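You operate a simulated robot arm through the tools that you are given. There is no shell and no other tool. Be economical: measure what you need, move in short steps, check, and stop when the job is done.

The job below is to be done with a simulated robot arm. You get a single attempt, and the scene is never put back.

## Task
Take the bare tube and leave it on the pallet top. Take the blue bobbin tube on the turntable bench top and put it away in the green nine-cell tray. Take the cream bobbin and leave it on the beige pale flat board. Close the steel door. Put the grey brush on the panel shelf. Stack the numbered cap marked "72" from the wooden bench top on top of the numbered cap that says "29". Take the thick wax ring from the wooden bench top and leave it on the green marker block. Put one of the blue cone tubes from the wooden bench top in the grey tray beside the steam cabinet. The order is free. Set down upright: blue cone tube.

It is judged by the outcome, as a careful person would: the job done as asked, and still so three seconds after it is handed in. It fails if anything else is knocked over, pushed out of place, dropped, spilled or broken. A push-on lid holds only when it is set on centred and level and pressed home; a screw cap is set on level and turned clockwise until tight.

## Robot
A 7-joint arm with a two-finger parallel gripper on a trunk, on a base that drives. Base frame: it is fixed to the floor where the robot stands at the start and does not move with it; the origin is under the middle of the robot, x ahead of it, y to its left, z up; the surface under the hand at the start is at about z = 76.4. Units: cm, rad, N and s.
Its first joint turns from -2.897 to 2.897 rad. Places, roughly: bare tube (3x3x20 cm) [80, 10, 90]; blue bobbin tube (5x5x20 cm) [100, 50, 90]; blue cone tube (6x6x19 cm) [-140, 350, 90]; cream bobbin (5x5x20 cm) [60, 80, 90]; green marker block [-150, 300, 75]; green nine-cell tray (26x26 cm) [68, -280, 74]; grey brush (5x6x9 cm) [100, 490, 80]; grey tray beside the steam cabinet (41x23 cm) [-176, 512, 80]; numbered cap [-150, 300, 75]; pale flat board (22x16x1 cm) [100, 80, 80]; pallet top [-160, 40, 40]; panel shelf (50x15 cm) [446, 358, 92]; steel door [-80, 620, 100]; thick wax ring (5x5x3 cm) [-150, 270, 90]. Payload 1.57 kg.
Tool frame: the origin (TCP) lies between the finger pads and is the grasp point; the fingertips stand 3 cm ahead of it; z points along the fingers, y is the line along which they close. The gripper opens to 8 cm. The fingers are 1.7 cm wide and 1.2 cm thick; the gripper's body (4 by 8.2 cm) begins 8 cm behind the TCP.
Orientation is that of the tool frame in the base frame, as a unit quaternion [w, x, y, z]. With the fingers straight down and closing along the base's y, the tool's x points along the base's -x, its y along +y and its z along -z.

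## Interface
- The arm moves only by the tool nudge_tool. Its argument "targets" is text: rows parted by semicolons, each of 7 numbers parted by spaces: the closure in counts, from 0 (fully open) to 255 (shut), then the shift along the base's x, y, z in cm, then the turn, a rotation vector about the base's x, y, z in rad. In form: gripper tx ty tz ax ay az; .... A call has 1 to 10 rows; each row is the pose to reach, as a shift and turn from the pose commanded when the call began. Rows are played at 5 a second. More than 5 cm and 0.15 rad between two rows, or a gripper value outside its range, and nothing of the call is played. A pose out of reach is approached as far as the arm can. The call stops where the force on the tool passes 40 N (or 10 N more than at its start, if that is more) or the arm is blocked; 0.2 s more then pass. The fingers move at their own pace (about 15.3 cm/s each) and stop on an object; they squeeze with about 31 N. The grip force told is the motor's: it shows also when the fingers shut on nothing. Time passes only in rows, and 0.2 s behind the last, so rows that repeat a pose let the fingers close. It gives the time, the measured TCP pose, the force on the tool (base axes), the opening and the grip force at its end, in the units of the frame above (readings bear some noise), with the torque about the TCP (base axes, N m) and any sound that the robot's microphone picked up.
- Cameras (640 x 400 px; columns grow to the right, rows downward): "scene" is now at [-1.05, 21.15, 137.51]; the picture's right is [0.21, -0.98, 0.00], its down [-0.48, -0.10, -0.87] and it looks along [0.85, 0.19, -0.49] (base axes); focal length 259 px, centre (320, 200). "wrist" rides on the gripper at [7.2, -0.7, -12.2] in the tool frame; the picture's right is [0.09, 1.00, 0.00], its down [-0.84, 0.08, -0.54] and it looks along [-0.54, 0.05, 0.84] (tool axes); focal length 238 px, centre (320, 200). There is no depth. A picture from a camera that has moved, and an enlarged one, comes with that camera's place and axes in the base frame and with its lens.
- camera(camera): a new picture of that camera. No time passes.
- base_move(legs): drives the robot by 1 to 6 legs, each [ahead, left, turn to the left] in cm, cm and rad, along the robot's own axes; the way and the turn of a leg run together, so that a leg with both is an arc; at most 150 cm and 3.142 rad a leg. The arm and the cameras ride along, it lands a little off, and it stops where it bumps. It gives what a move gives.
- turn_head(pan, tilt): turns the head with the scene camera to pan (to the left, within 2.496 rad either way) and tilt (down, from -0.506 to 1.204), counted from straight ahead of the robot. It gives what a move gives.
- enlarge(camera, box): a new picture of the part [left, top, right, bottom] of that camera's present view, enlarged. No time passes.
- sign_off(): hands the job in; it is judged then, once.

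Go step by step. Nothing tells you exact positions but the pictures and the camera data: compare them with the known pose of the tool, close in by small moves and look again before you grip or let go. The budget is 217 turns and 202 pictures, counting those below and the enlarged ones. Unless the task says otherwise, let go and move clear before handing in, and close with one line.

The tools are called after "Emit:" as a command line: name --argument value ..., lists and objects as JSON in quotes. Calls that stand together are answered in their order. nudge_tool: Moves the arm, as the interface text tells. Its arguments: {"type":"object","properties":{"targets":{"type":"string"}},"required":["targets"]} The other tools are called the same way: base_move (legs) drives the base; turn_head (pan, tilt) turns the head that bears the scene camera; camera (camera) takes a picture; enlarge (camera, box) takes an enlarged picture of a part of a camera's view; sign_off () hands the job in.

At the start:

```text
t: 0.0
position: [59.8, 16.17, 109.94]
tcp_rot: [0.0, 0.0, 1.0, 0.0]
ft_force: [0.1, 0.4, 0.2]
wrist_torque: [-0.02, 0.0, 0.01]
gripper_width: 8.01
finger_force: 0.0
robot x, y, heading: [0.12, -0.34, 0.006]
head pan, tilt: [0.215, 0.515]
```

scene: 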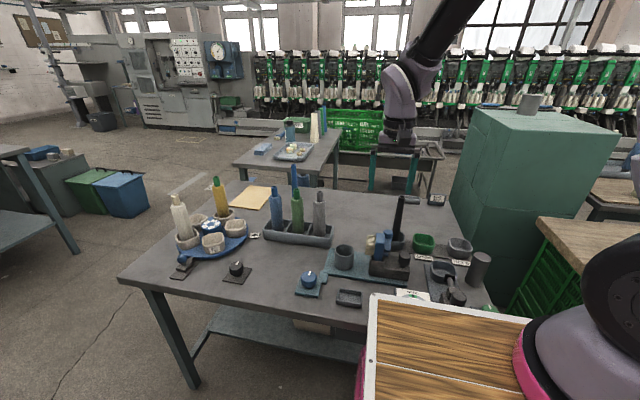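
wrist: 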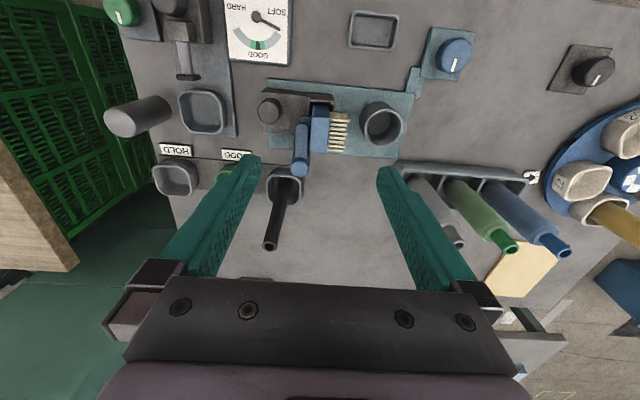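

I see the turntable bench ahead, with a cream bobbin on the left carousel, a rack of coloured tubes, and a dark thin tube in a cup. I'll enlarge those areas to identify them.

Emit:
enlarge --camera "scene" --box '[150, 150, 350, 290]'

Emit:
enlarge --camera "scene" --box '[300, 170, 500, 310]'

```text
2.86 times, centred on (250, 220) of scene
camera zoom: at [-1.05, 21.15, 137.51], right [0.21, -0.98, 0.0], down [-0.48, -0.1, -0.87], along [0.85, 0.19, -0.49], focal length 739 px, centre (520, 143)
```

zoom: 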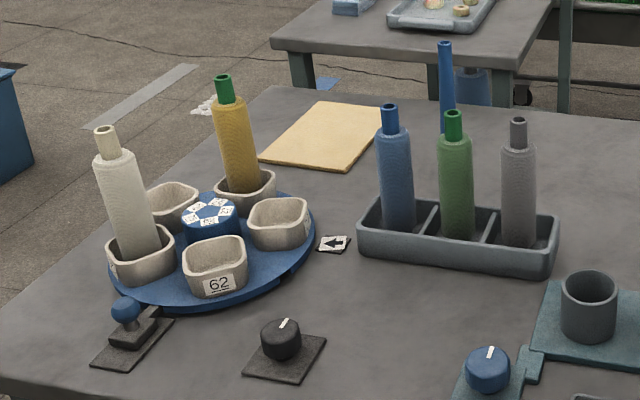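

```text
2.86 times, centred on (400, 240) of scene
camera zoom: at [-1.05, 21.15, 137.51], right [0.21, -0.98, 0.0], down [-0.48, -0.1, -0.87], along [0.85, 0.19, -0.49], focal length 739 px, centre (91, 86)
```

zoom: 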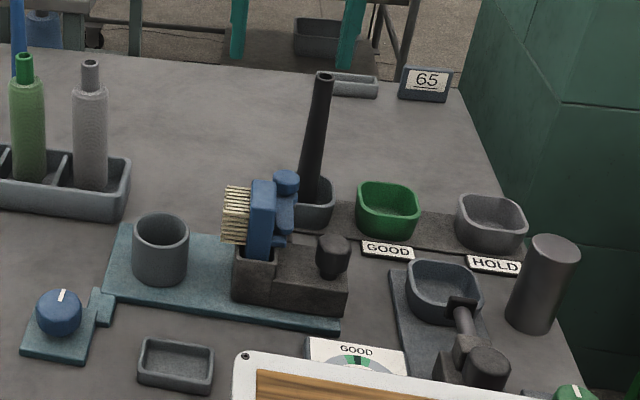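

The bare (black) tube's top is near [77, 11, 97], the cream bobbin is near [61, 84] and the board near [99, 76]. I'll start with the cream bobbin and shift the base left so that both it and the board are in reach.

Emit:
base_move --legs '[[0, 62, 0]]'

Emit:
camera --camera "wrist"

Emit:
camera --camera "scene"

```text
t: 3.5
position: [60.33, 77.56, 110.02]
tcp_rot: [0.001, 0.005, 1.0, 0.0]
ft_force: [0.2, -0.3, -0.1]
wrist_torque: [0.02, 0.0, -0.02]
gripper_width: 7.98
finger_force: 0.1
robot x, y, heading: [0.4, 61.92, -0.007]
head pan, tilt: [0.215, 0.515]
```

```text
197 pictures are left
camera wrist: at [53.12, 77.0, 122.14], right [-0.08, 1.0, 0.0], down [0.84, 0.07, 0.54], along [0.54, 0.04, -0.84], focal length 238 px, centre (320, 200)
```

wrist: 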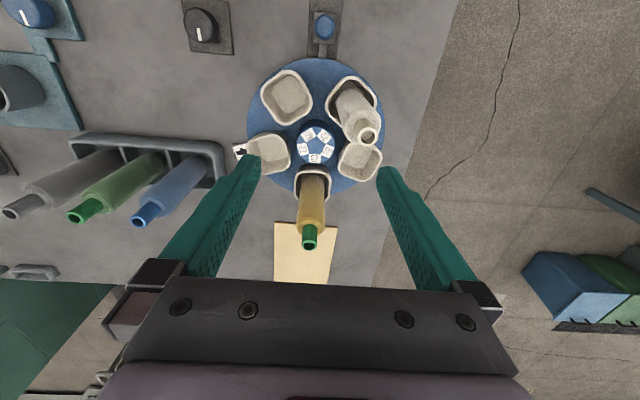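

```text
196 pictures are left
camera scene: at [-0.54, 83.11, 137.51], right [0.2, -0.98, 0.0], down [-0.48, -0.1, -0.87], along [0.85, 0.18, -0.49], focal length 259 px, centre (320, 200)
```

scene: 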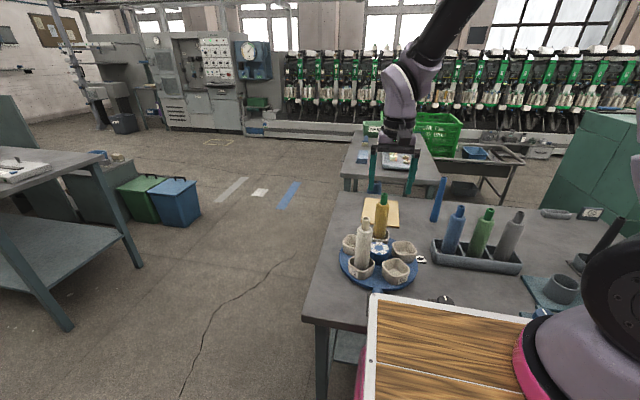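

The cream bobbin's top comes out at about [60.9, 83.3, 97]. I'll move above it and look again.

Emit:
nudge_tool --targets "0 0.3 3 -2 0 0 0; 0 0.5 5.6 -5 0 0 0; 0 0.5 5.6 -7 0 0 0"

Emit:
camera --camera "wrist"

Emit:
enlarge --camera "scene" --box '[300, 130, 480, 290]'

```text
t: 4.3
position: [60.84, 83.18, 102.99]
tcp_rot: [0.001, 0.005, 1.0, 0.0]
ft_force: [0.4, 0.0, -0.3]
wrist_torque: [0.02, 0.01, 0.02]
gripper_width: 8.01
finger_force: 0.2
robot x, y, heading: [0.43, 61.99, -0.01]
head pan, tilt: [0.215, 0.515]
```

```text
195 pictures are left
camera wrist: at [53.55, 82.63, 115.21], right [-0.08, 1.0, 0.0], down [0.84, 0.07, 0.54], along [0.54, 0.04, -0.84], focal length 238 px, centre (320, 200)
```

wrist: 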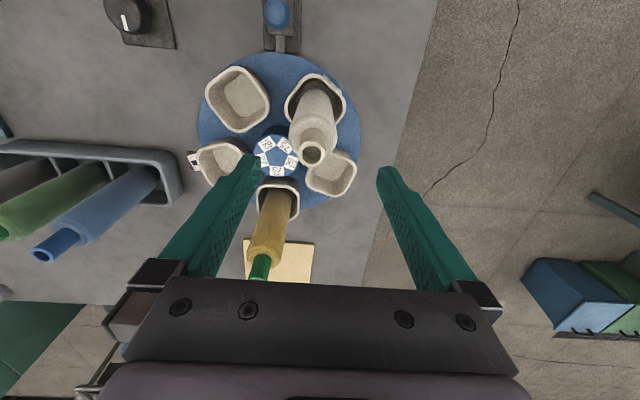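

```text
2.50 times, centred on (390, 210) of scene
camera zoom: at [-0.56, 83.08, 137.51], right [0.2, -0.98, 0.0], down [-0.48, -0.1, -0.87], along [0.85, 0.18, -0.49], focal length 646 px, centre (145, 175)
```

zoom: 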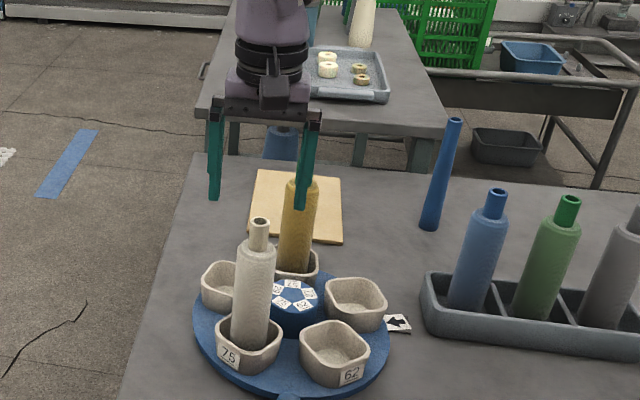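

The bobbin's axis is at about [60.5, 82.7], almost under the tool. I'll go down around its body and close.

Emit:
nudge_tool --targets "0 -0.3 -0.5 -4 0 0 0; 0 -0.3 -0.5 -8 0 0 0; 0 -0.3 -0.5 -13 0 0 0; 255 -0.3 -0.5 -13 0 0 0; 255 -0.3 -0.5 -13 0 0 0; 255 -0.3 -0.5 -13 0 0 0"

Emit:
camera --camera "wrist"

```text
t: 5.7
position: [60.6, 82.91, 90.09]
tcp_rot: [0.001, 0.005, 1.0, 0.0]
ft_force: [2.6, -3.9, 17.2]
wrist_torque: [-0.54, -0.14, 0.11]
gripper_width: 4.62
finger_force: 31.1
robot x, y, heading: [0.09, 61.84, -0.012]
head pan, tilt: [0.215, 0.515]
```

```text
193 pictures are left
camera wrist: at [53.37, 82.17, 102.14], right [-0.08, 1.0, 0.0], down [0.84, 0.07, 0.54], along [0.54, 0.05, -0.84], focal length 238 px, centre (320, 200)
```

wrist: 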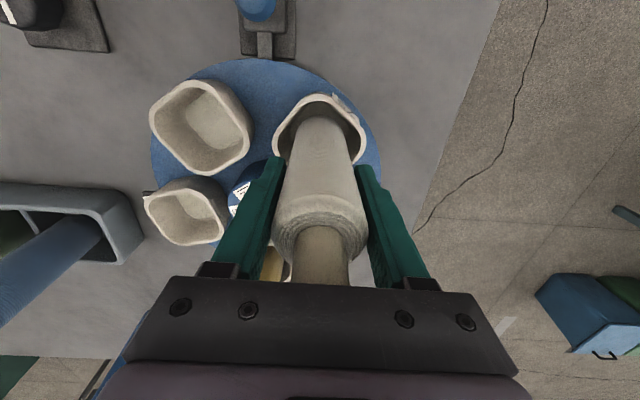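

The bobbin is gripped at 4.6 cm. I'll lift it straight up.

Emit:
nudge_tool --targets "255 0 0 3 0 0 0; 255 0 0 8 0 0 0; 255 0 0 13 0 0 0; 255 0 0 18 0 0 0; 255 0 0 23 0 0 0; 255 0 0 25 0 0 0"

Emit:
camera --camera "wrist"

Emit:
enlarge --camera "scene" --box '[300, 90, 480, 290]'

```text
t: 7.1
position: [60.68, 82.71, 114.92]
tcp_rot: [-0.001, 0.006, 1.0, 0.0]
ft_force: [1.3, 0.9, -2.4]
wrist_torque: [-0.03, 0.02, -0.04]
gripper_width: 4.58
finger_force: 31.2
robot x, y, heading: [0.39, 61.91, -0.009]
head pan, tilt: [0.215, 0.515]
```

```text
192 pictures are left
camera wrist: at [53.45, 82.17, 127.15], right [-0.08, 1.0, 0.0], down [0.84, 0.07, 0.54], along [0.54, 0.04, -0.84], focal length 238 px, centre (320, 200)
```

wrist: 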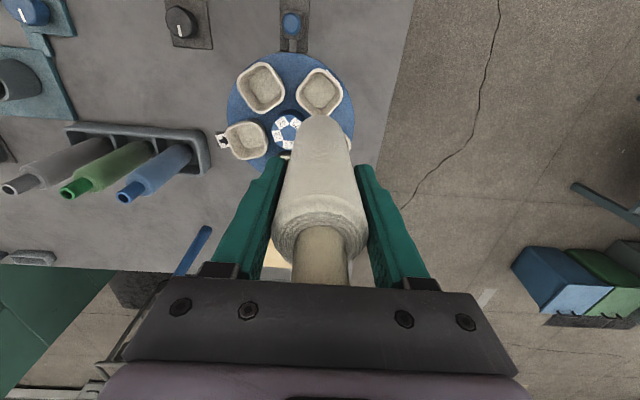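

```text
2.00 times, centred on (390, 190) of scene
camera zoom: at [-0.52, 83.11, 137.51], right [0.2, -0.98, 0.0], down [-0.48, -0.1, -0.87], along [0.85, 0.18, -0.49], focal length 517 px, centre (180, 220)
```

zoom: 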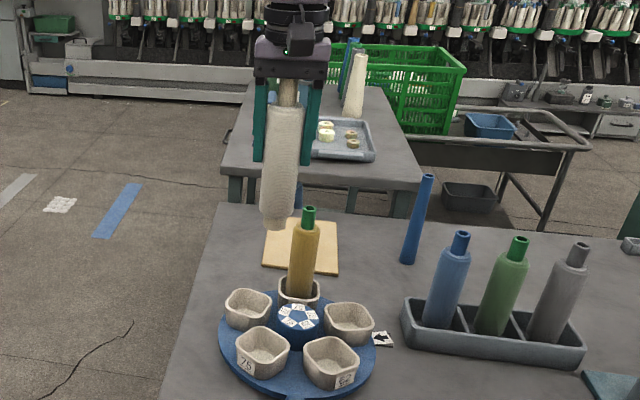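

It's held and vertical, with its bottom about 12.4 cm below the TCP. The board spans x 88.5–110.5 and y 69–84.5, so I'll carry the bobbin over to [94, 77] above the yellow one.

Emit:
nudge_tool --targets "255 4.7 -0.8 0 0 0 0; 255 9.5 -1.6 0 0 0 0; 255 14.2 -2.4 0 0 0 0; 255 19 -3.2 0 0 0 0; 255 23.7 -4 0 0 0 0; 255 28.5 -4.8 0 0 0 0; 255 33.3 -5.5 0 0 0 0; 255 33.3 -5.5 0 0 0 0; 255 33.3 -5.5 -5 0 0 0"

Emit:
enlarge --camera "scene" --box '[300, 90, 480, 290]'

Emit:
camera --camera "wrist"

```text
t: 9.1
position: [93.84, 77.13, 110.16]
tcp_rot: [0.001, 0.005, 1.0, -0.001]
ft_force: [-0.4, 0.2, -1.1]
wrist_torque: [0.02, -0.02, 0.02]
gripper_width: 4.58
finger_force: 31.3
robot x, y, heading: [0.44, 61.75, -0.009]
head pan, tilt: [0.215, 0.515]
```

```text
2.00 times, centred on (390, 190) of scene
camera zoom: at [-0.56, 83.1, 137.51], right [0.2, -0.98, 0.0], down [-0.48, -0.1, -0.87], along [0.85, 0.18, -0.49], focal length 517 px, centre (180, 220)
```

zoom: 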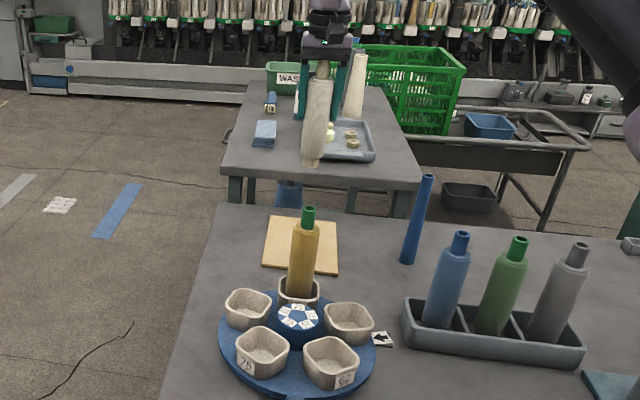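

```text
189 pictures are left
camera wrist: at [86.66, 76.49, 122.35], right [-0.08, 1.0, 0.0], down [0.84, 0.07, 0.54], along [0.54, 0.04, -0.84], focal length 238 px, centre (320, 200)
```

wrist: 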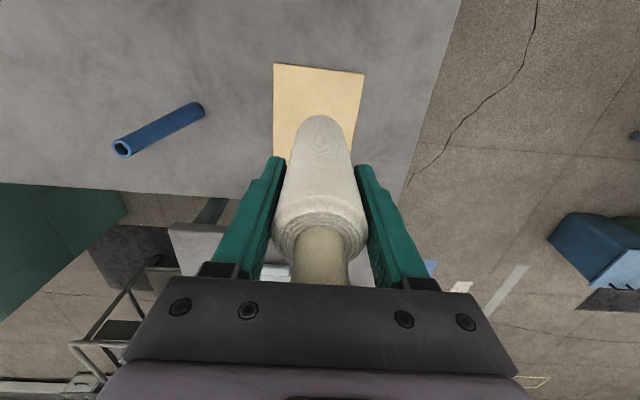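

The bobbin is over the board's front half. I'll lower it slowly until just above the board.

Emit:
nudge_tool --targets "255 0.2 0 -5 0 0 0; 255 0.2 0 -10 0 0 0; 255 0.2 0 -15 0 0 0; 255 0.2 0 -18.5 0 0 0; 255 0.2 0 -18.5 0 0 0"

Emit:
enlarge --camera "scene" --box '[340, 90, 480, 230]'

Emit:
camera --camera "wrist"

```text
t: 10.3
position: [94.19, 77.25, 91.55]
tcp_rot: [0.0, 0.006, 1.0, 0.0]
ft_force: [-0.6, 0.3, -0.9]
wrist_torque: [-0.01, 0.0, 0.0]
gripper_width: 4.56
finger_force: 31.2
robot x, y, heading: [0.16, 61.99, -0.013]
head pan, tilt: [0.215, 0.515]
```

```text
2.86 times, centred on (410, 160) of scene
camera zoom: at [-0.54, 83.1, 137.51], right [0.2, -0.98, 0.0], down [-0.48, -0.1, -0.87], along [0.85, 0.18, -0.49], focal length 739 px, centre (63, 314)
```

zoom: 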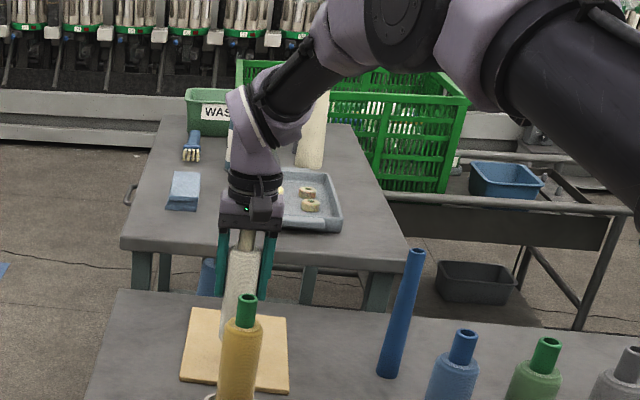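

```text
187 pictures are left
camera wrist: at [87.0, 76.68, 103.76], right [-0.08, 1.0, 0.0], down [0.84, 0.07, 0.54], along [0.54, 0.04, -0.84], focal length 238 px, centre (320, 200)
```

wrist: 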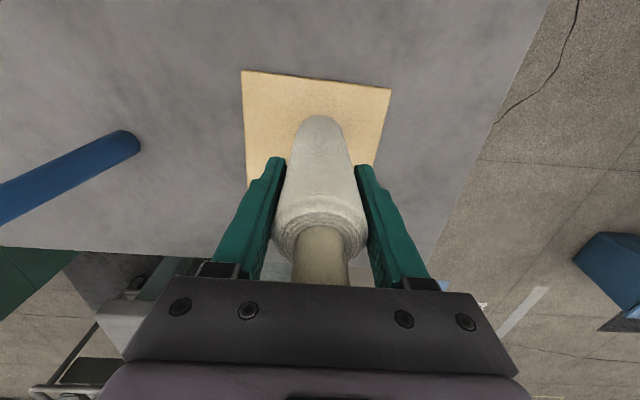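

The bobbin is well inside the board and close to it. I'll feel down for contact.

Emit:
nudge_tool --targets "255 0 0 -0.5 0 0 0; 255 0 0 -1 0 0 0; 255 0 0 -1.3 0 0 0; 255 0 0 -1.6 0 0 0; 255 0 0 -1.6 0 0 0"

```text
t: 11.5
position: [94.14, 77.14, 89.98]
tcp_rot: [0.0, 0.005, 1.0, 0.0]
ft_force: [0.8, -0.5, -0.6]
wrist_torque: [0.0, -0.01, 0.0]
gripper_width: 4.55
finger_force: 30.7
robot x, y, heading: [0.02, 62.25, -0.01]
head pan, tilt: [0.215, 0.515]
```

Emit:
nudge_tool --targets "255 0 0 -0.3 0 0 0; 255 0 0 -0.6 0 0 0; 255 0 0 -0.9 0 0 0; 255 0 0 -0.9 0 0 0"

Emit:
camera --camera "wrist"

```text
t: 12.5
position: [94.06, 77.18, 89.15]
tcp_rot: [0.0, 0.004, 1.0, 0.0]
ft_force: [-1.6, 1.0, 3.5]
wrist_torque: [0.08, 0.03, 0.01]
gripper_width: 4.56
finger_force: 31.3
robot x, y, heading: [0.42, 62.13, -0.005]
head pan, tilt: [0.215, 0.515]
```

```text
186 pictures are left
camera wrist: at [86.83, 76.52, 101.22], right [-0.08, 1.0, 0.0], down [0.84, 0.07, 0.54], along [0.54, 0.05, -0.84], focal length 238 px, centre (320, 200)
```

wrist: 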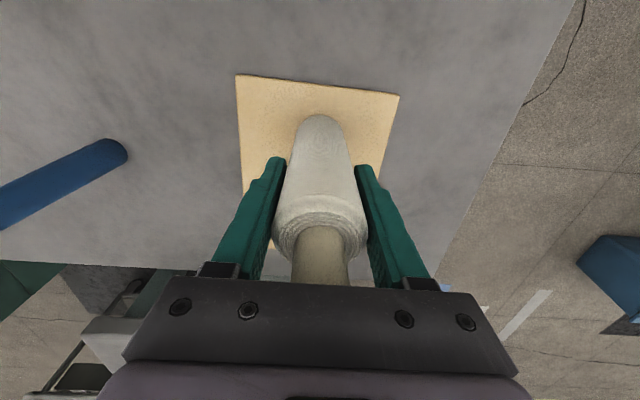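

Contact is made (3.5 N up), so I'll open and rise straight up.

Emit:
nudge_tool --targets "200 0 0 0 0 0 0; 100 0 0 0 0 0 0; 0 0 0 0 0 0 0; 0 0 0 0 0 0 0; 0 0 0 3 0 0 0; 0 0 0 7 0 0 0; 0 0 0 12 0 0 0; 0 0 0 16 0 0 0"

Emit:
camera --camera "wrist"

Emit:
enlarge --camera "scene" --box '[340, 130, 500, 230]'

```text
t: 14.3
position: [94.09, 77.08, 105.09]
tcp_rot: [-0.001, 0.005, 1.0, 0.0]
ft_force: [0.8, 0.9, -0.6]
wrist_torque: [0.0, 0.02, -0.01]
gripper_width: 8.0
finger_force: 0.1
robot x, y, heading: [0.18, 61.88, -0.008]
head pan, tilt: [0.215, 0.515]
```

```text
185 pictures are left
camera wrist: at [86.9, 76.47, 117.23], right [-0.08, 1.0, 0.0], down [0.84, 0.07, 0.54], along [0.54, 0.04, -0.84], focal length 238 px, centre (320, 200)
```

wrist: 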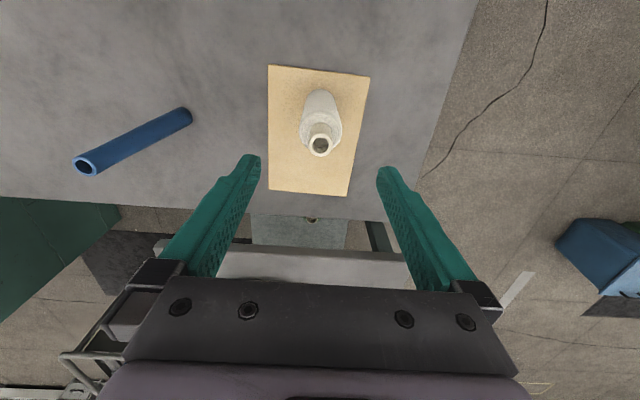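

```text
4.00 times, centred on (420, 180) of scene
camera zoom: at [-0.5, 83.11, 137.51], right [0.2, -0.98, 0.0], down [-0.48, -0.1, -0.87], along [0.85, 0.18, -0.49], focal length 1034 px, centre (-80, 280)
```

zoom: 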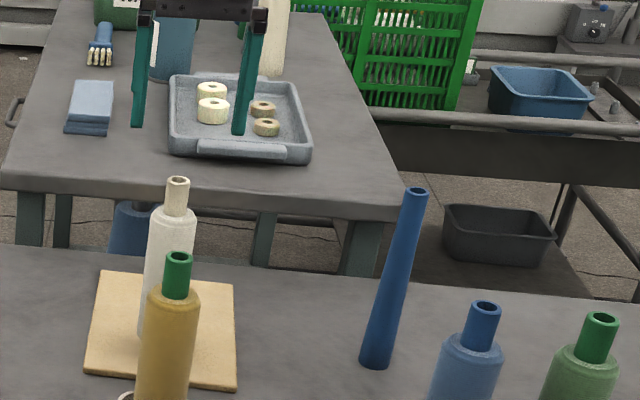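

The cream bobbin stands on the board. The free-standing blue tube is at about [98.3, 55, 76–96], so I'll bring the base closer to it.

Emit:
base_move --legs '[[0, -8, 0], [5, 0, 0]]'

Emit:
nudge_tool --targets "0 0 -4 0 0 0 0; 0 0 -8 0 0 0 0; 0 -0.5 -13 0 0 0 0"

Emit:
camera --camera "wrist"

Emit:
camera --camera "scene"

```text
t: 16.1
position: [98.88, 68.84, 104.9]
tcp_rot: [-0.001, 0.005, 1.0, 0.0]
ft_force: [0.1, 0.2, 0.6]
wrist_torque: [0.0, 0.02, -0.01]
gripper_width: 7.98
finger_force: 0.2
robot x, y, heading: [5.11, 53.54, -0.011]
head pan, tilt: [0.215, 0.515]
stopped in leg 2: the robot was blocked; the commanded pose is now the measured one
```

```text
refused: row 3 steps farther than a row can; nothing moved
```

```text
183 pictures are left
camera wrist: at [91.73, 68.31, 117.18], right [-0.08, 1.0, 0.0], down [0.84, 0.07, 0.54], along [0.54, 0.04, -0.84], focal length 238 px, centre (320, 200)
```

wrist: 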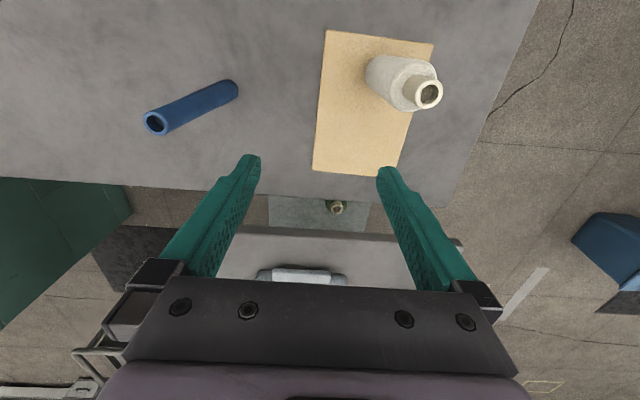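

```text
182 pictures are left
camera scene: at [4.3, 74.9, 137.51], right [0.2, -0.98, 0.0], down [-0.48, -0.1, -0.87], along [0.85, 0.18, -0.49], focal length 259 px, centre (320, 200)
```

scene: 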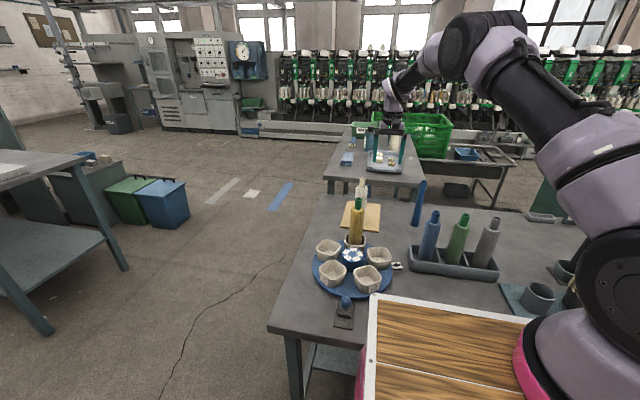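

A light touch on the bench stopped the base, but everything is still standing. I'll move the tool over the blue tube at about [98.3, 54.7].

Emit:
nudge_tool --targets "0 0 -4.7 0 0 0 0; 0 0 -9.4 0 0 0 0; 0 -0.5 -14 0 0 0 0; 0 -0.5 -14 -3 0 0 0; 0 -0.5 -14 -3 0 0 0"

Emit:
camera --camera "wrist"

Emit:
enlarge --camera "scene" --box '[360, 100, 500, 240]'

```text
t: 17.2
position: [98.42, 55.02, 101.85]
tcp_rot: [-0.001, 0.005, 1.0, 0.0]
ft_force: [-0.3, -0.3, -0.5]
wrist_torque: [0.02, 0.0, 0.02]
gripper_width: 8.01
finger_force: 0.1
robot x, y, heading: [5.56, 53.63, -0.009]
head pan, tilt: [0.215, 0.515]
```

```text
181 pictures are left
camera wrist: at [91.31, 54.36, 114.04], right [-0.08, 1.0, 0.0], down [0.84, 0.07, 0.54], along [0.54, 0.04, -0.84], focal length 238 px, centre (320, 200)
```

wrist: 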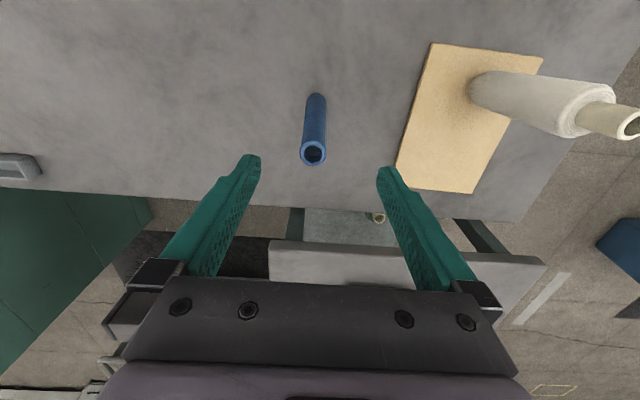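

```text
2.86 times, centred on (430, 170) of scene
camera zoom: at [4.3, 74.9, 137.51], right [0.2, -0.98, 0.0], down [-0.48, -0.1, -0.87], along [0.85, 0.18, -0.49], focal length 739 px, centre (6, 286)
```

zoom: 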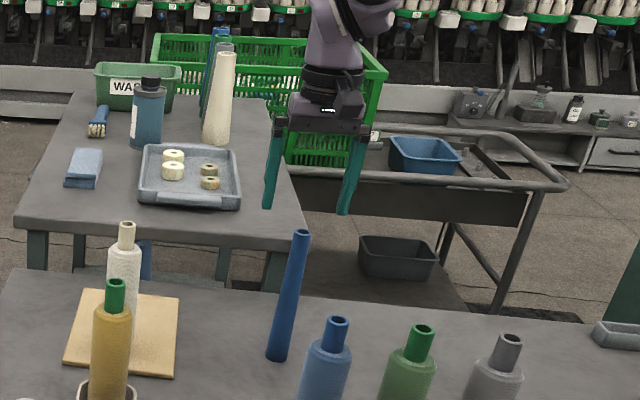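

The tube is between the fingers; a small correction of about −0.5 in y, then I'll descend to z≈90 and grip.

Emit:
nudge_tool --targets "0 0 -0.5 -4 0 0 0; 0 0 -0.5 -8 0 0 0; 0 0 -0.5 -12 0 0 0; 255 0 -0.5 -12 0 0 0; 255 0 -0.5 -12 0 0 0; 255 0 -0.5 -12 0 0 0"

Emit:
camera --camera "wrist"

```text
t: 18.6
position: [98.34, 54.33, 90.22]
tcp_rot: [-0.001, 0.004, 1.0, 0.0]
ft_force: [-0.1, 0.5, 1.8]
wrist_torque: [0.08, -0.09, 0.01]
gripper_width: 2.25
finger_force: 31.0
robot x, y, heading: [5.13, 53.78, -0.009]
head pan, tilt: [0.215, 0.515]
```

```text
179 pictures are left
camera wrist: at [91.22, 53.76, 102.42], right [-0.08, 1.0, 0.0], down [0.84, 0.07, 0.54], along [0.54, 0.04, -0.84], focal length 238 px, centre (320, 200)
```

wrist: 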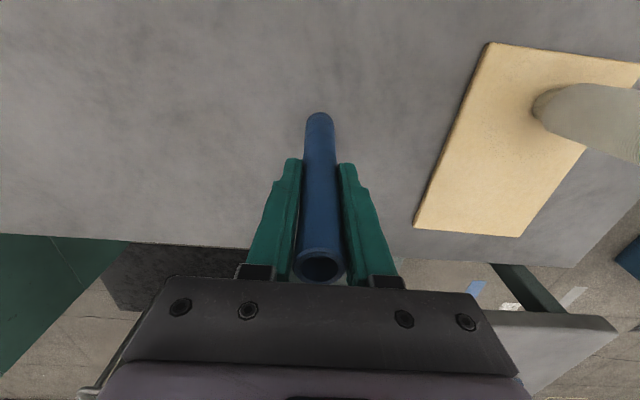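

The blue tube is gripped (2.25 cm). I'll lift it high enough to clear the rack, then back the base away from the bench and look to the right for the green tray.

Emit:
nudge_tool --targets "255 0 0 4 0 0 0; 255 0 0 9 0 0 0; 255 0 0 14 0 0 0; 255 0 0 19 0 0 0; 255 0 0 24 0 0 0; 255 0 0 29 0 0 0; 255 0 0 29 0 0 0"

Emit:
base_move --legs '[[-45, 0, 0]]'

Emit:
turn_head --pan -1.2 --tilt 0.35

Emit:
camera --camera "scene"

Emit:
camera --camera "wrist"

```text
t: 20.2
position: [98.4, 54.3, 119.27]
tcp_rot: [-0.001, 0.005, 1.0, -0.001]
ft_force: [-0.6, 0.2, -0.2]
wrist_torque: [0.01, 0.04, 0.02]
gripper_width: 2.29
finger_force: 31.2
robot x, y, heading: [5.06, 53.47, -0.01]
head pan, tilt: [0.215, 0.515]
```

```text
t: 23.0
position: [53.25, 55.03, 119.19]
tcp_rot: [-0.001, 0.003, 1.0, 0.0]
ft_force: [0.2, 0.1, 0.5]
wrist_torque: [0.0, -0.02, 0.01]
gripper_width: 2.28
finger_force: 31.1
robot x, y, heading: [-39.81, 53.88, -0.003]
head pan, tilt: [0.215, 0.515]
```

```text
t: 24.5
position: [53.24, 54.96, 119.2]
tcp_rot: [0.0, 0.002, 1.0, 0.0]
ft_force: [0.0, -0.1, -0.7]
wrist_torque: [0.04, 0.04, 0.04]
gripper_width: 2.29
finger_force: 30.7
robot x, y, heading: [-40.05, 53.91, -0.006]
head pan, tilt: [-1.201, 0.351]
```

```text
178 pictures are left
camera scene: at [-46.45, 64.62, 139.02], right [-0.93, -0.36, 0.0], down [-0.12, 0.32, -0.94], along [0.34, -0.88, -0.34], focal length 259 px, centre (320, 200)
```

scene: 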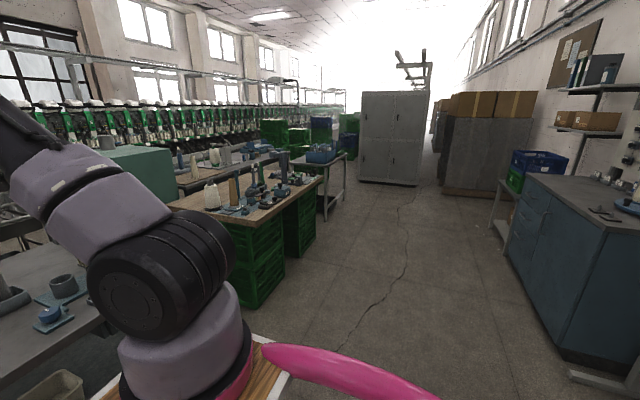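

```text
177 pictures are left
camera wrist: at [46.13, 54.38, 131.42], right [-0.09, 1.0, 0.0], down [0.84, 0.07, 0.54], along [0.54, 0.05, -0.84], focal length 238 px, centre (320, 200)
```

wrist: 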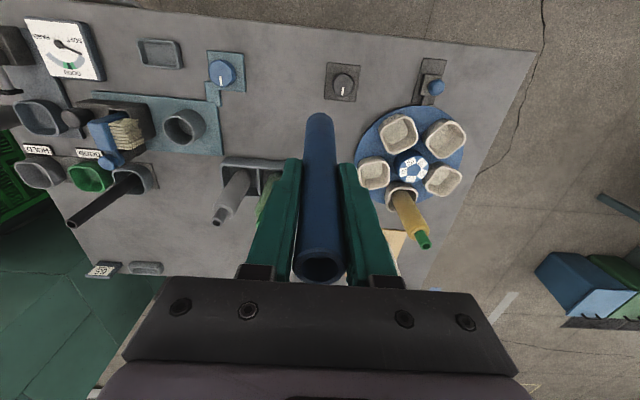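

Looking down the aisle, the far small table near pixel (320,160) should hold the green tray. I'll enlarge it.

Emit:
enlarge --camera "scene" --box '[270, 110, 390, 230]'

Emit:
enlarge --camera "scene" --box '[160, 120, 340, 240]'

```text
3.33 times, centred on (330, 170) of scene
camera zoom: at [-46.45, 64.62, 139.02], right [-0.93, -0.36, 0.0], down [-0.12, 0.32, -0.94], along [0.34, -0.88, -0.34], focal length 862 px, centre (287, 300)
```

zoom: 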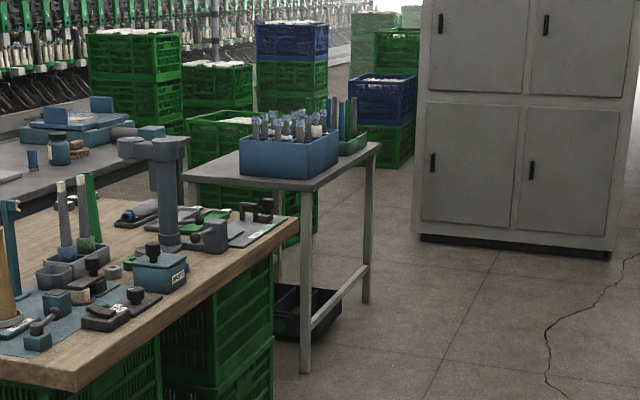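

```text
3.33 times, centred on (250, 180) of scene
camera zoom: at [-46.45, 64.62, 139.02], right [-0.93, -0.36, 0.0], down [-0.12, 0.32, -0.94], along [0.34, -0.88, -0.34], focal length 862 px, centre (553, 267)
```

zoom: 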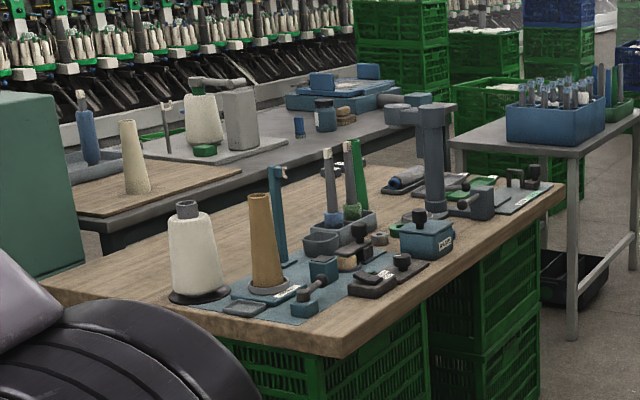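

The green tray sits on the far table (x 55–102, y −312…−218). I'll retract the arm, then strafe down the aisle at x≈−45.

Emit:
nudge_tool --targets "255 -5 0 0 0 0 0; 255 -10 0 0 0 0 0; 255 -15 0 0 0 0 0; 255 -20 0 0 0 0 0; 255 -25 0 0 0 0 0; 255 -30 0 0 0 0 0; 255 -35 0 0 0 0 0; 255 -39 0 0 0 0 0; 255 -39 0 0 0 0 0"

Emit:
base_move --legs '[[-5, -110, 0], [0, -110, 0], [0, -105, 0]]'

Emit:
turn_head --pan 0.0 --tilt 0.5

Emit:
camera --camera "scene"

```text
t: 26.5
position: [14.55, 54.88, 119.49]
tcp_rot: [-0.001, 0.004, 1.0, 0.0]
ft_force: [0.5, 0.2, -1.1]
wrist_torque: [0.03, 0.0, 0.02]
gripper_width: 2.28
finger_force: 31.4
robot x, y, heading: [-40.14, 54.22, -0.007]
head pan, tilt: [-1.201, 0.351]
```

```text
t: 42.4
position: [6.82, -269.09, 119.54]
tcp_rot: [-0.001, 0.001, 1.0, 0.001]
ft_force: [-1.0, 0.2, -0.3]
wrist_torque: [0.02, 0.01, -0.01]
gripper_width: 2.24
finger_force: 30.4
robot x, y, heading: [-47.82, -270.67, -0.001]
head pan, tilt: [-1.201, 0.351]
```

```text
t: 43.8
position: [6.69, -269.13, 119.52]
tcp_rot: [0.0, 0.001, 1.0, 0.0]
ft_force: [0.4, 0.1, -0.6]
wrist_torque: [0.02, -0.03, 0.05]
gripper_width: 2.2
finger_force: 30.8
robot x, y, heading: [-47.8, -270.24, -0.003]
head pan, tilt: [0.0, 0.499]
```

```text
174 pictures are left
camera scene: at [-48.68, -251.15, 137.65], right [0.0, -1.0, 0.0], down [-0.48, 0.0, -0.88], along [0.88, 0.0, -0.48], focal length 259 px, centre (320, 200)
```

scene: 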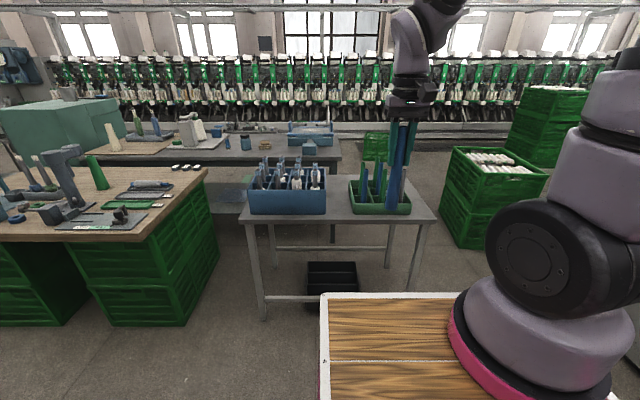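

The tray is straight ahead with some tubes in it already. I'll drive forward 38 and look into the cells.

Emit:
base_move --legs '[[38, -8, 0]]'

Emit:
turn_head --pan -0.25 --tilt 0.65

Emit:
camera --camera "scene"

Emit:
camera --camera "wrist"

```text
t: 46.2
position: [44.56, -277.42, 119.5]
tcp_rot: [-0.001, 0.002, 1.0, 0.0]
ft_force: [-0.4, 0.0, -0.9]
wrist_torque: [0.01, 0.03, 0.0]
gripper_width: 2.23
finger_force: 30.8
robot x, y, heading: [-9.92, -278.45, 0.001]
head pan, tilt: [0.0, 0.499]
```

```text
t: 47.0
position: [44.5, -277.36, 119.42]
tcp_rot: [-0.001, 0.002, 1.0, -0.001]
ft_force: [-0.3, 0.3, -0.3]
wrist_torque: [0.01, 0.03, 0.05]
gripper_width: 2.24
finger_force: 31.3
robot x, y, heading: [-9.97, -278.52, -0.003]
head pan, tilt: [-0.25, 0.649]
```

```text
173 pictures are left
camera scene: at [-11.35, -261.37, 136.32], right [-0.25, -0.97, 0.0], down [-0.59, 0.15, -0.8], along [0.77, -0.2, -0.6], focal length 259 px, centre (320, 200)
```

scene: 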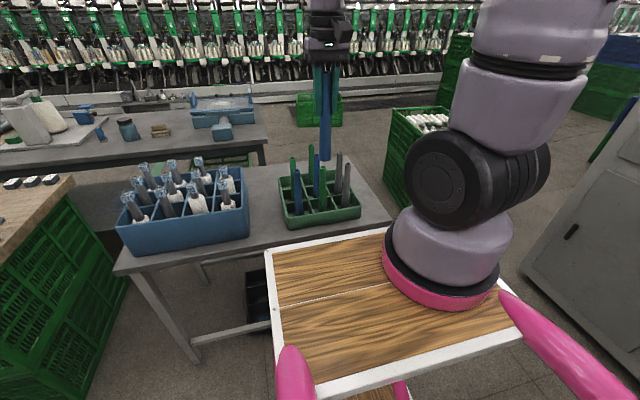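

```text
172 pictures are left
camera wrist: at [37.47, -277.96, 131.69], right [-0.09, 1.0, 0.0], down [0.84, 0.07, 0.54], along [0.54, 0.05, -0.84], focal length 238 px, centre (320, 200)
```

wrist: 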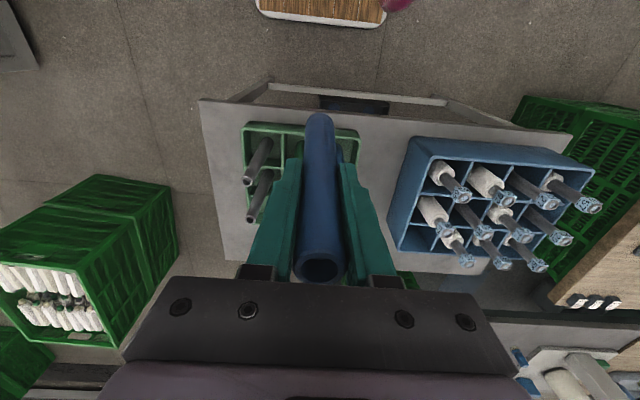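

Emit:
enlarge --camera "scene" --box '[265, 140, 375, 240]'

```text
4.00 times, centred on (320, 190) of scene
camera zoom: at [-11.35, -261.37, 136.32], right [-0.25, -0.97, 0.0], down [-0.59, 0.15, -0.8], along [0.77, -0.2, -0.6], focal length 1034 px, centre (320, 240)
```

zoom: 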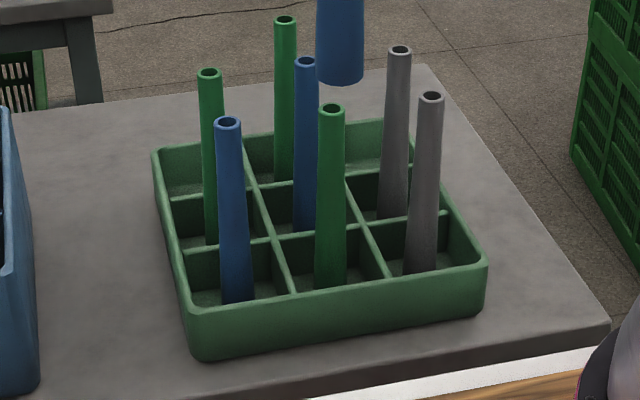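

Two cells at the back are empty: back-left and back-right. I'll take back-left, centred at about [76.5, −272.2], and carry the tube over it at this height.

Emit:
nudge_tool --targets "255 4.6 0.8 0 0 0 0; 255 9.2 1.5 0 0 0 0; 255 13.8 2.2 0 0 0 0; 255 18.4 3 0 0 0 0; 255 23 3.7 0 0 0 0; 255 27.6 4.5 0 0 0 0; 255 32.1 5.2 0 0 0 0; 255 32.1 5.2 -5 0 0 0; 255 32.1 5.2 -9 0 0 0; 255 32.1 5.2 -9 0 0 0"

Emit:
camera --camera "wrist"

Emit:
enlarge --camera "scene" --box '[255, 90, 385, 240]'

```text
t: 49.2
position: [76.7, -272.07, 110.57]
tcp_rot: [-0.001, 0.001, 1.0, 0.0]
ft_force: [0.3, -0.6, -0.1]
wrist_torque: [0.01, -0.03, -0.01]
gripper_width: 2.2
finger_force: 31.0
robot x, y, heading: [-10.35, -278.49, -0.003]
head pan, tilt: [-0.25, 0.649]
```

```text
170 pictures are left
camera wrist: at [69.54, -272.69, 122.78], right [-0.09, 1.0, 0.0], down [0.84, 0.07, 0.54], along [0.54, 0.05, -0.84], focal length 238 px, centre (320, 200)
```

wrist: 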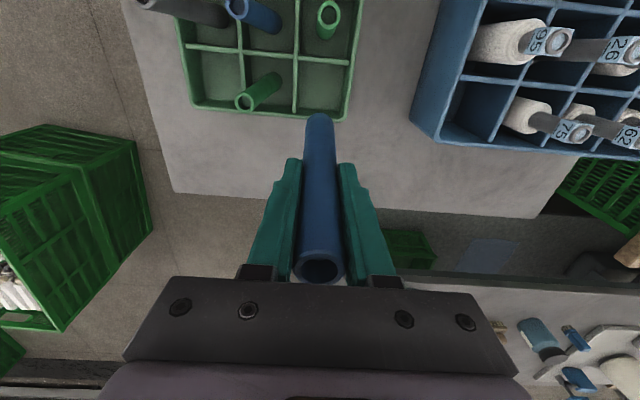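

```text
2.67 times, centred on (320, 165) of scene
camera zoom: at [-11.36, -261.37, 136.31], right [-0.25, -0.97, 0.0], down [-0.59, 0.15, -0.8], along [0.77, -0.2, -0.6], focal length 690 px, centre (320, 293)
```

zoom: 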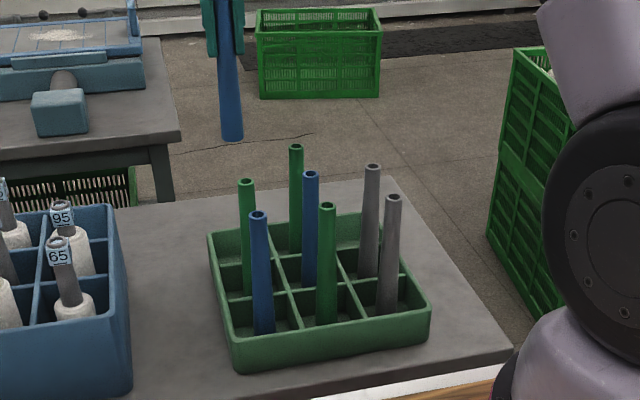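

The empty cell is centred at about [75.6, −271.9]; I'll correct by −0.9 in x and lower.

Emit:
nudge_tool --targets "255 -0.9 0 -4 0 0 0; 255 -0.9 0 -8 0 0 0; 255 -0.9 0 -12 0 0 0; 255 -0.9 0 -15 0 0 0; 255 -0.9 0 -15 0 0 0"

Emit:
enlarge --camera "scene" --box '[255, 100, 385, 240]'

Emit:
camera --camera "wrist"

```text
t: 50.4
position: [75.68, -272.22, 95.46]
tcp_rot: [0.0, 0.002, 1.0, -0.001]
ft_force: [0.5, 0.0, -0.7]
wrist_torque: [-0.02, 0.01, -0.02]
gripper_width: 2.22
finger_force: 30.8
robot x, y, heading: [-10.0, -278.21, -0.006]
head pan, tilt: [-0.25, 0.649]
```

```text
2.86 times, centred on (320, 170) of scene
camera zoom: at [-11.36, -261.37, 136.31], right [-0.25, -0.97, 0.0], down [-0.59, 0.15, -0.8], along [0.77, -0.2, -0.6], focal length 739 px, centre (320, 286)
```

zoom: 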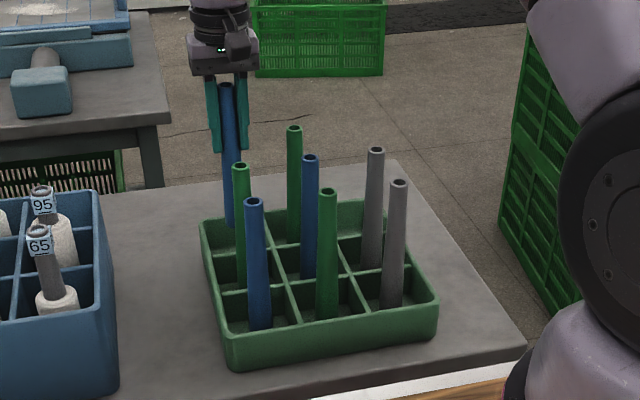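

```text
167 pictures are left
camera wrist: at [68.53, -272.77, 107.67], right [-0.09, 1.0, 0.0], down [0.84, 0.07, 0.54], along [0.54, 0.05, -0.84], focal length 238 px, centre (320, 200)
```

wrist: 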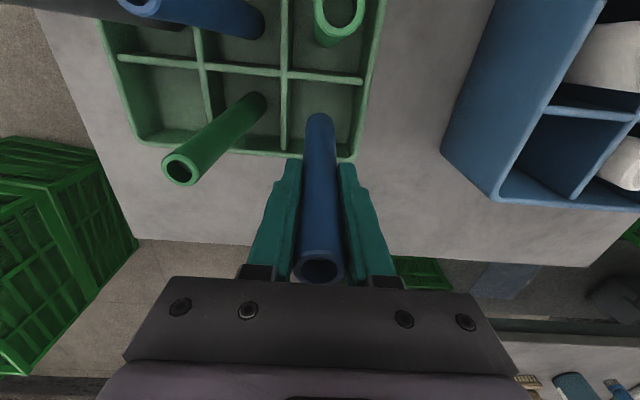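

The tube is centred over the cell; I'll lower it to the floor of the cell.

Emit:
nudge_tool --targets "255 0 0 -3 0 0 0; 255 0 0 -5.5 0 0 0; 255 0 0 -6.2 0 0 0; 255 0 0 -6.7 0 0 0; 255 0 0 -7.1 0 0 0; 255 0 0 -7.1 0 0 0"

Emit:
enlarge --camera "scene" --box '[255, 100, 385, 240]'

```text
t: 51.8
position: [75.92, -272.13, 88.56]
tcp_rot: [0.0, 0.002, 1.0, 0.0]
ft_force: [4.4, 0.1, 23.2]
wrist_torque: [-0.03, -0.34, 0.02]
gripper_width: 2.17
finger_force: 31.1
robot x, y, heading: [-9.7, -278.5, 0.001]
head pan, tilt: [-0.25, 0.649]
```

```text
2.86 times, centred on (320, 170) of scene
camera zoom: at [-11.42, -261.38, 136.31], right [-0.25, -0.97, 0.0], down [-0.58, 0.15, -0.8], along [0.77, -0.2, -0.6], focal length 739 px, centre (320, 286)
```

zoom: 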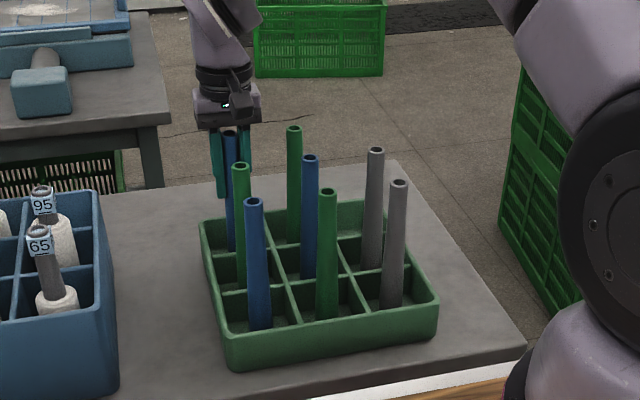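

It is standing on the cell floor. I'll ease up, open part-way, and rise straight.

Emit:
nudge_tool --targets "255 0 0 0.3 0 0 0; 150 0 0 0.3 0 0 0; 90 0 0 0.3 0 0 0; 90 0 0 0.3 0 0 0; 90 0 0 4 0 0 0; 90 0 0 9 0 0 0; 90 0 0 14 0 0 0; 90 0 0 19 0 0 0; 90 0 0 24 0 0 0"

Emit:
enlarge --camera "scene" --box '[255, 100, 385, 240]'

```text
t: 53.8
position: [75.62, -272.04, 112.18]
tcp_rot: [-0.002, 0.002, 1.0, -0.001]
ft_force: [0.7, -0.9, -0.4]
wrist_torque: [-0.02, 0.04, 0.0]
gripper_width: 5.19
finger_force: 0.1
robot x, y, heading: [-10.22, -278.29, -0.005]
head pan, tilt: [-0.25, 0.649]
```

```text
2.86 times, centred on (320, 170) of scene
camera zoom: at [-11.31, -261.37, 136.31], right [-0.25, -0.97, 0.0], down [-0.59, 0.15, -0.8], along [0.77, -0.2, -0.6], focal length 739 px, centre (320, 286)
```

zoom: 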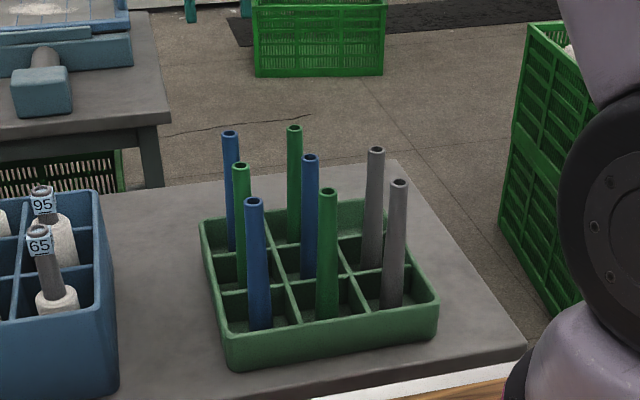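

The blue tube stands in its cell. I'll retract the arm and drive back to the turntable bench for the bare tube.

Emit:
nudge_tool --targets "0 -5 0 1 0 0 0; 0 -10 0 2 0 0 0; 0 -15 0 3 0 0 0; 0 -20 0 3 0 0 0; 0 -25 0 3 0 0 0; 0 -30 0 3 0 0 0; 0 -33 0 3 0 0 0; 0 -33 0 3 0 0 0"

Emit:
base_move --legs '[[-35, 0, 0], [0, 100, 0], [0, 100, 0], [0, 88, 0], [42, 0, 0]]'

Emit:
camera --camera "wrist"

Emit:
turn_head --pan 0.1 --tilt 0.55

Emit:
camera --camera "scene"

```text
refused: row 1 steps farther than a row can; nothing moved
```

```text
t: 72.1
position: [82.61, 16.08, 112.2]
tcp_rot: [-0.001, 0.003, 1.0, 0.0]
ft_force: [-0.1, 0.2, 0.9]
wrist_torque: [-0.01, -0.01, 0.0]
gripper_width: 5.16
finger_force: 0.2
robot x, y, heading: [-2.76, 9.91, -0.009]
head pan, tilt: [-0.25, 0.649]
```

```text
164 pictures are left
camera wrist: at [75.45, 15.51, 124.37], right [-0.08, 1.0, 0.0], down [0.84, 0.07, 0.54], along [0.54, 0.05, -0.84], focal length 238 px, centre (320, 200)
```

wrist: 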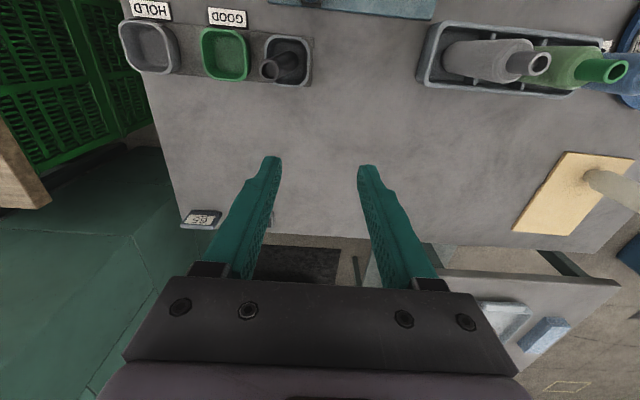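

```text
t: 73.0
position: [82.65, 16.04, 112.15]
tcp_rot: [-0.001, 0.004, 1.0, 0.0]
ft_force: [0.1, -0.7, -0.1]
wrist_torque: [-0.03, 0.0, -0.04]
gripper_width: 5.15
finger_force: 0.0
robot x, y, heading: [-3.19, 9.95, -0.004]
head pan, tilt: [0.099, 0.55]
```

```text
163 pictures are left
camera scene: at [-3.75, 30.1, 137.19], right [0.09, -1.0, 0.0], down [-0.52, -0.05, -0.85], along [0.85, 0.08, -0.52], focal length 259 px, centre (320, 200)
```

scene: 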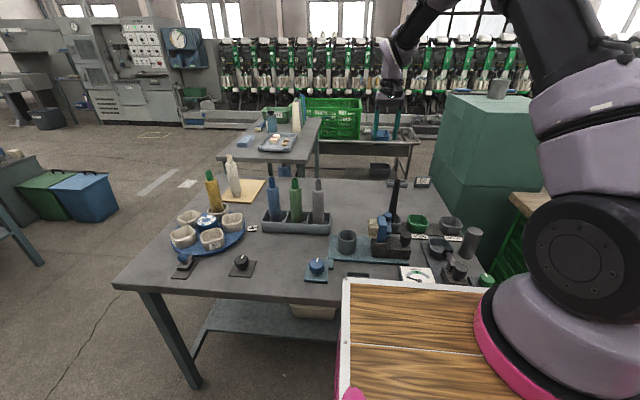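

The retraction was refused, but the base drive went through without contact. The black tube's top is at about [77.5, 10.8, 97]; I'll move over it.

Emit:
nudge_tool --targets "0 -2.5 -2.6 -2 0 0 0; 0 -5.1 -5.2 -4 0 0 0; 0 -5.1 -5.2 -8 0 0 0; 0 -5.1 -5.2 -8 0 0 0"

Emit:
camera --camera "wrist"

Emit:
enlarge --camera "scene" --box '[340, 130, 470, 280]'

```text
t: 74.0
position: [77.45, 10.98, 104.28]
tcp_rot: [-0.001, 0.004, 1.0, 0.0]
ft_force: [-0.5, 0.2, 0.3]
wrist_torque: [0.01, 0.02, 0.01]
gripper_width: 8.03
finger_force: 0.2
robot x, y, heading: [-2.96, 10.1, -0.009]
head pan, tilt: [0.099, 0.55]
```

```text
162 pictures are left
camera wrist: at [70.35, 10.29, 116.46], right [-0.08, 1.0, 0.0], down [0.84, 0.07, 0.54], along [0.54, 0.05, -0.84], focal length 238 px, centre (320, 200)
```

wrist: 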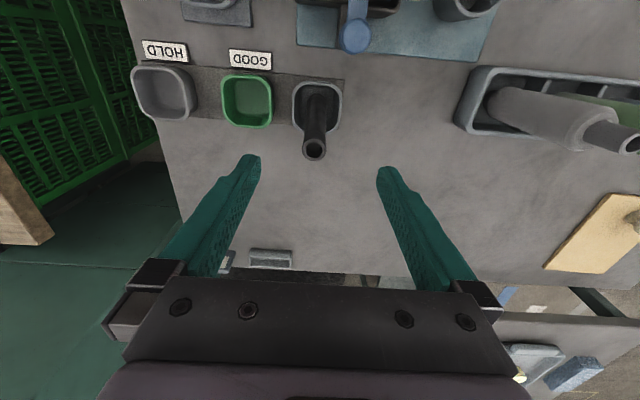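

```text
2.67 times, centred on (405, 205) of scene
camera zoom: at [-3.76, 30.1, 137.19], right [0.09, -1.0, 0.0], down [-0.52, -0.05, -0.85], along [0.85, 0.08, -0.52], focal length 690 px, centre (93, 187)
```

zoom: 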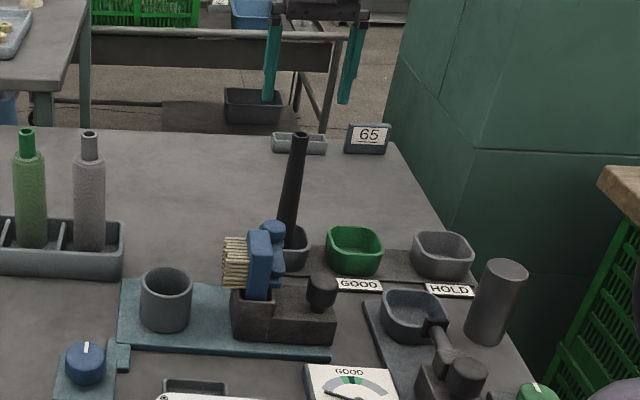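

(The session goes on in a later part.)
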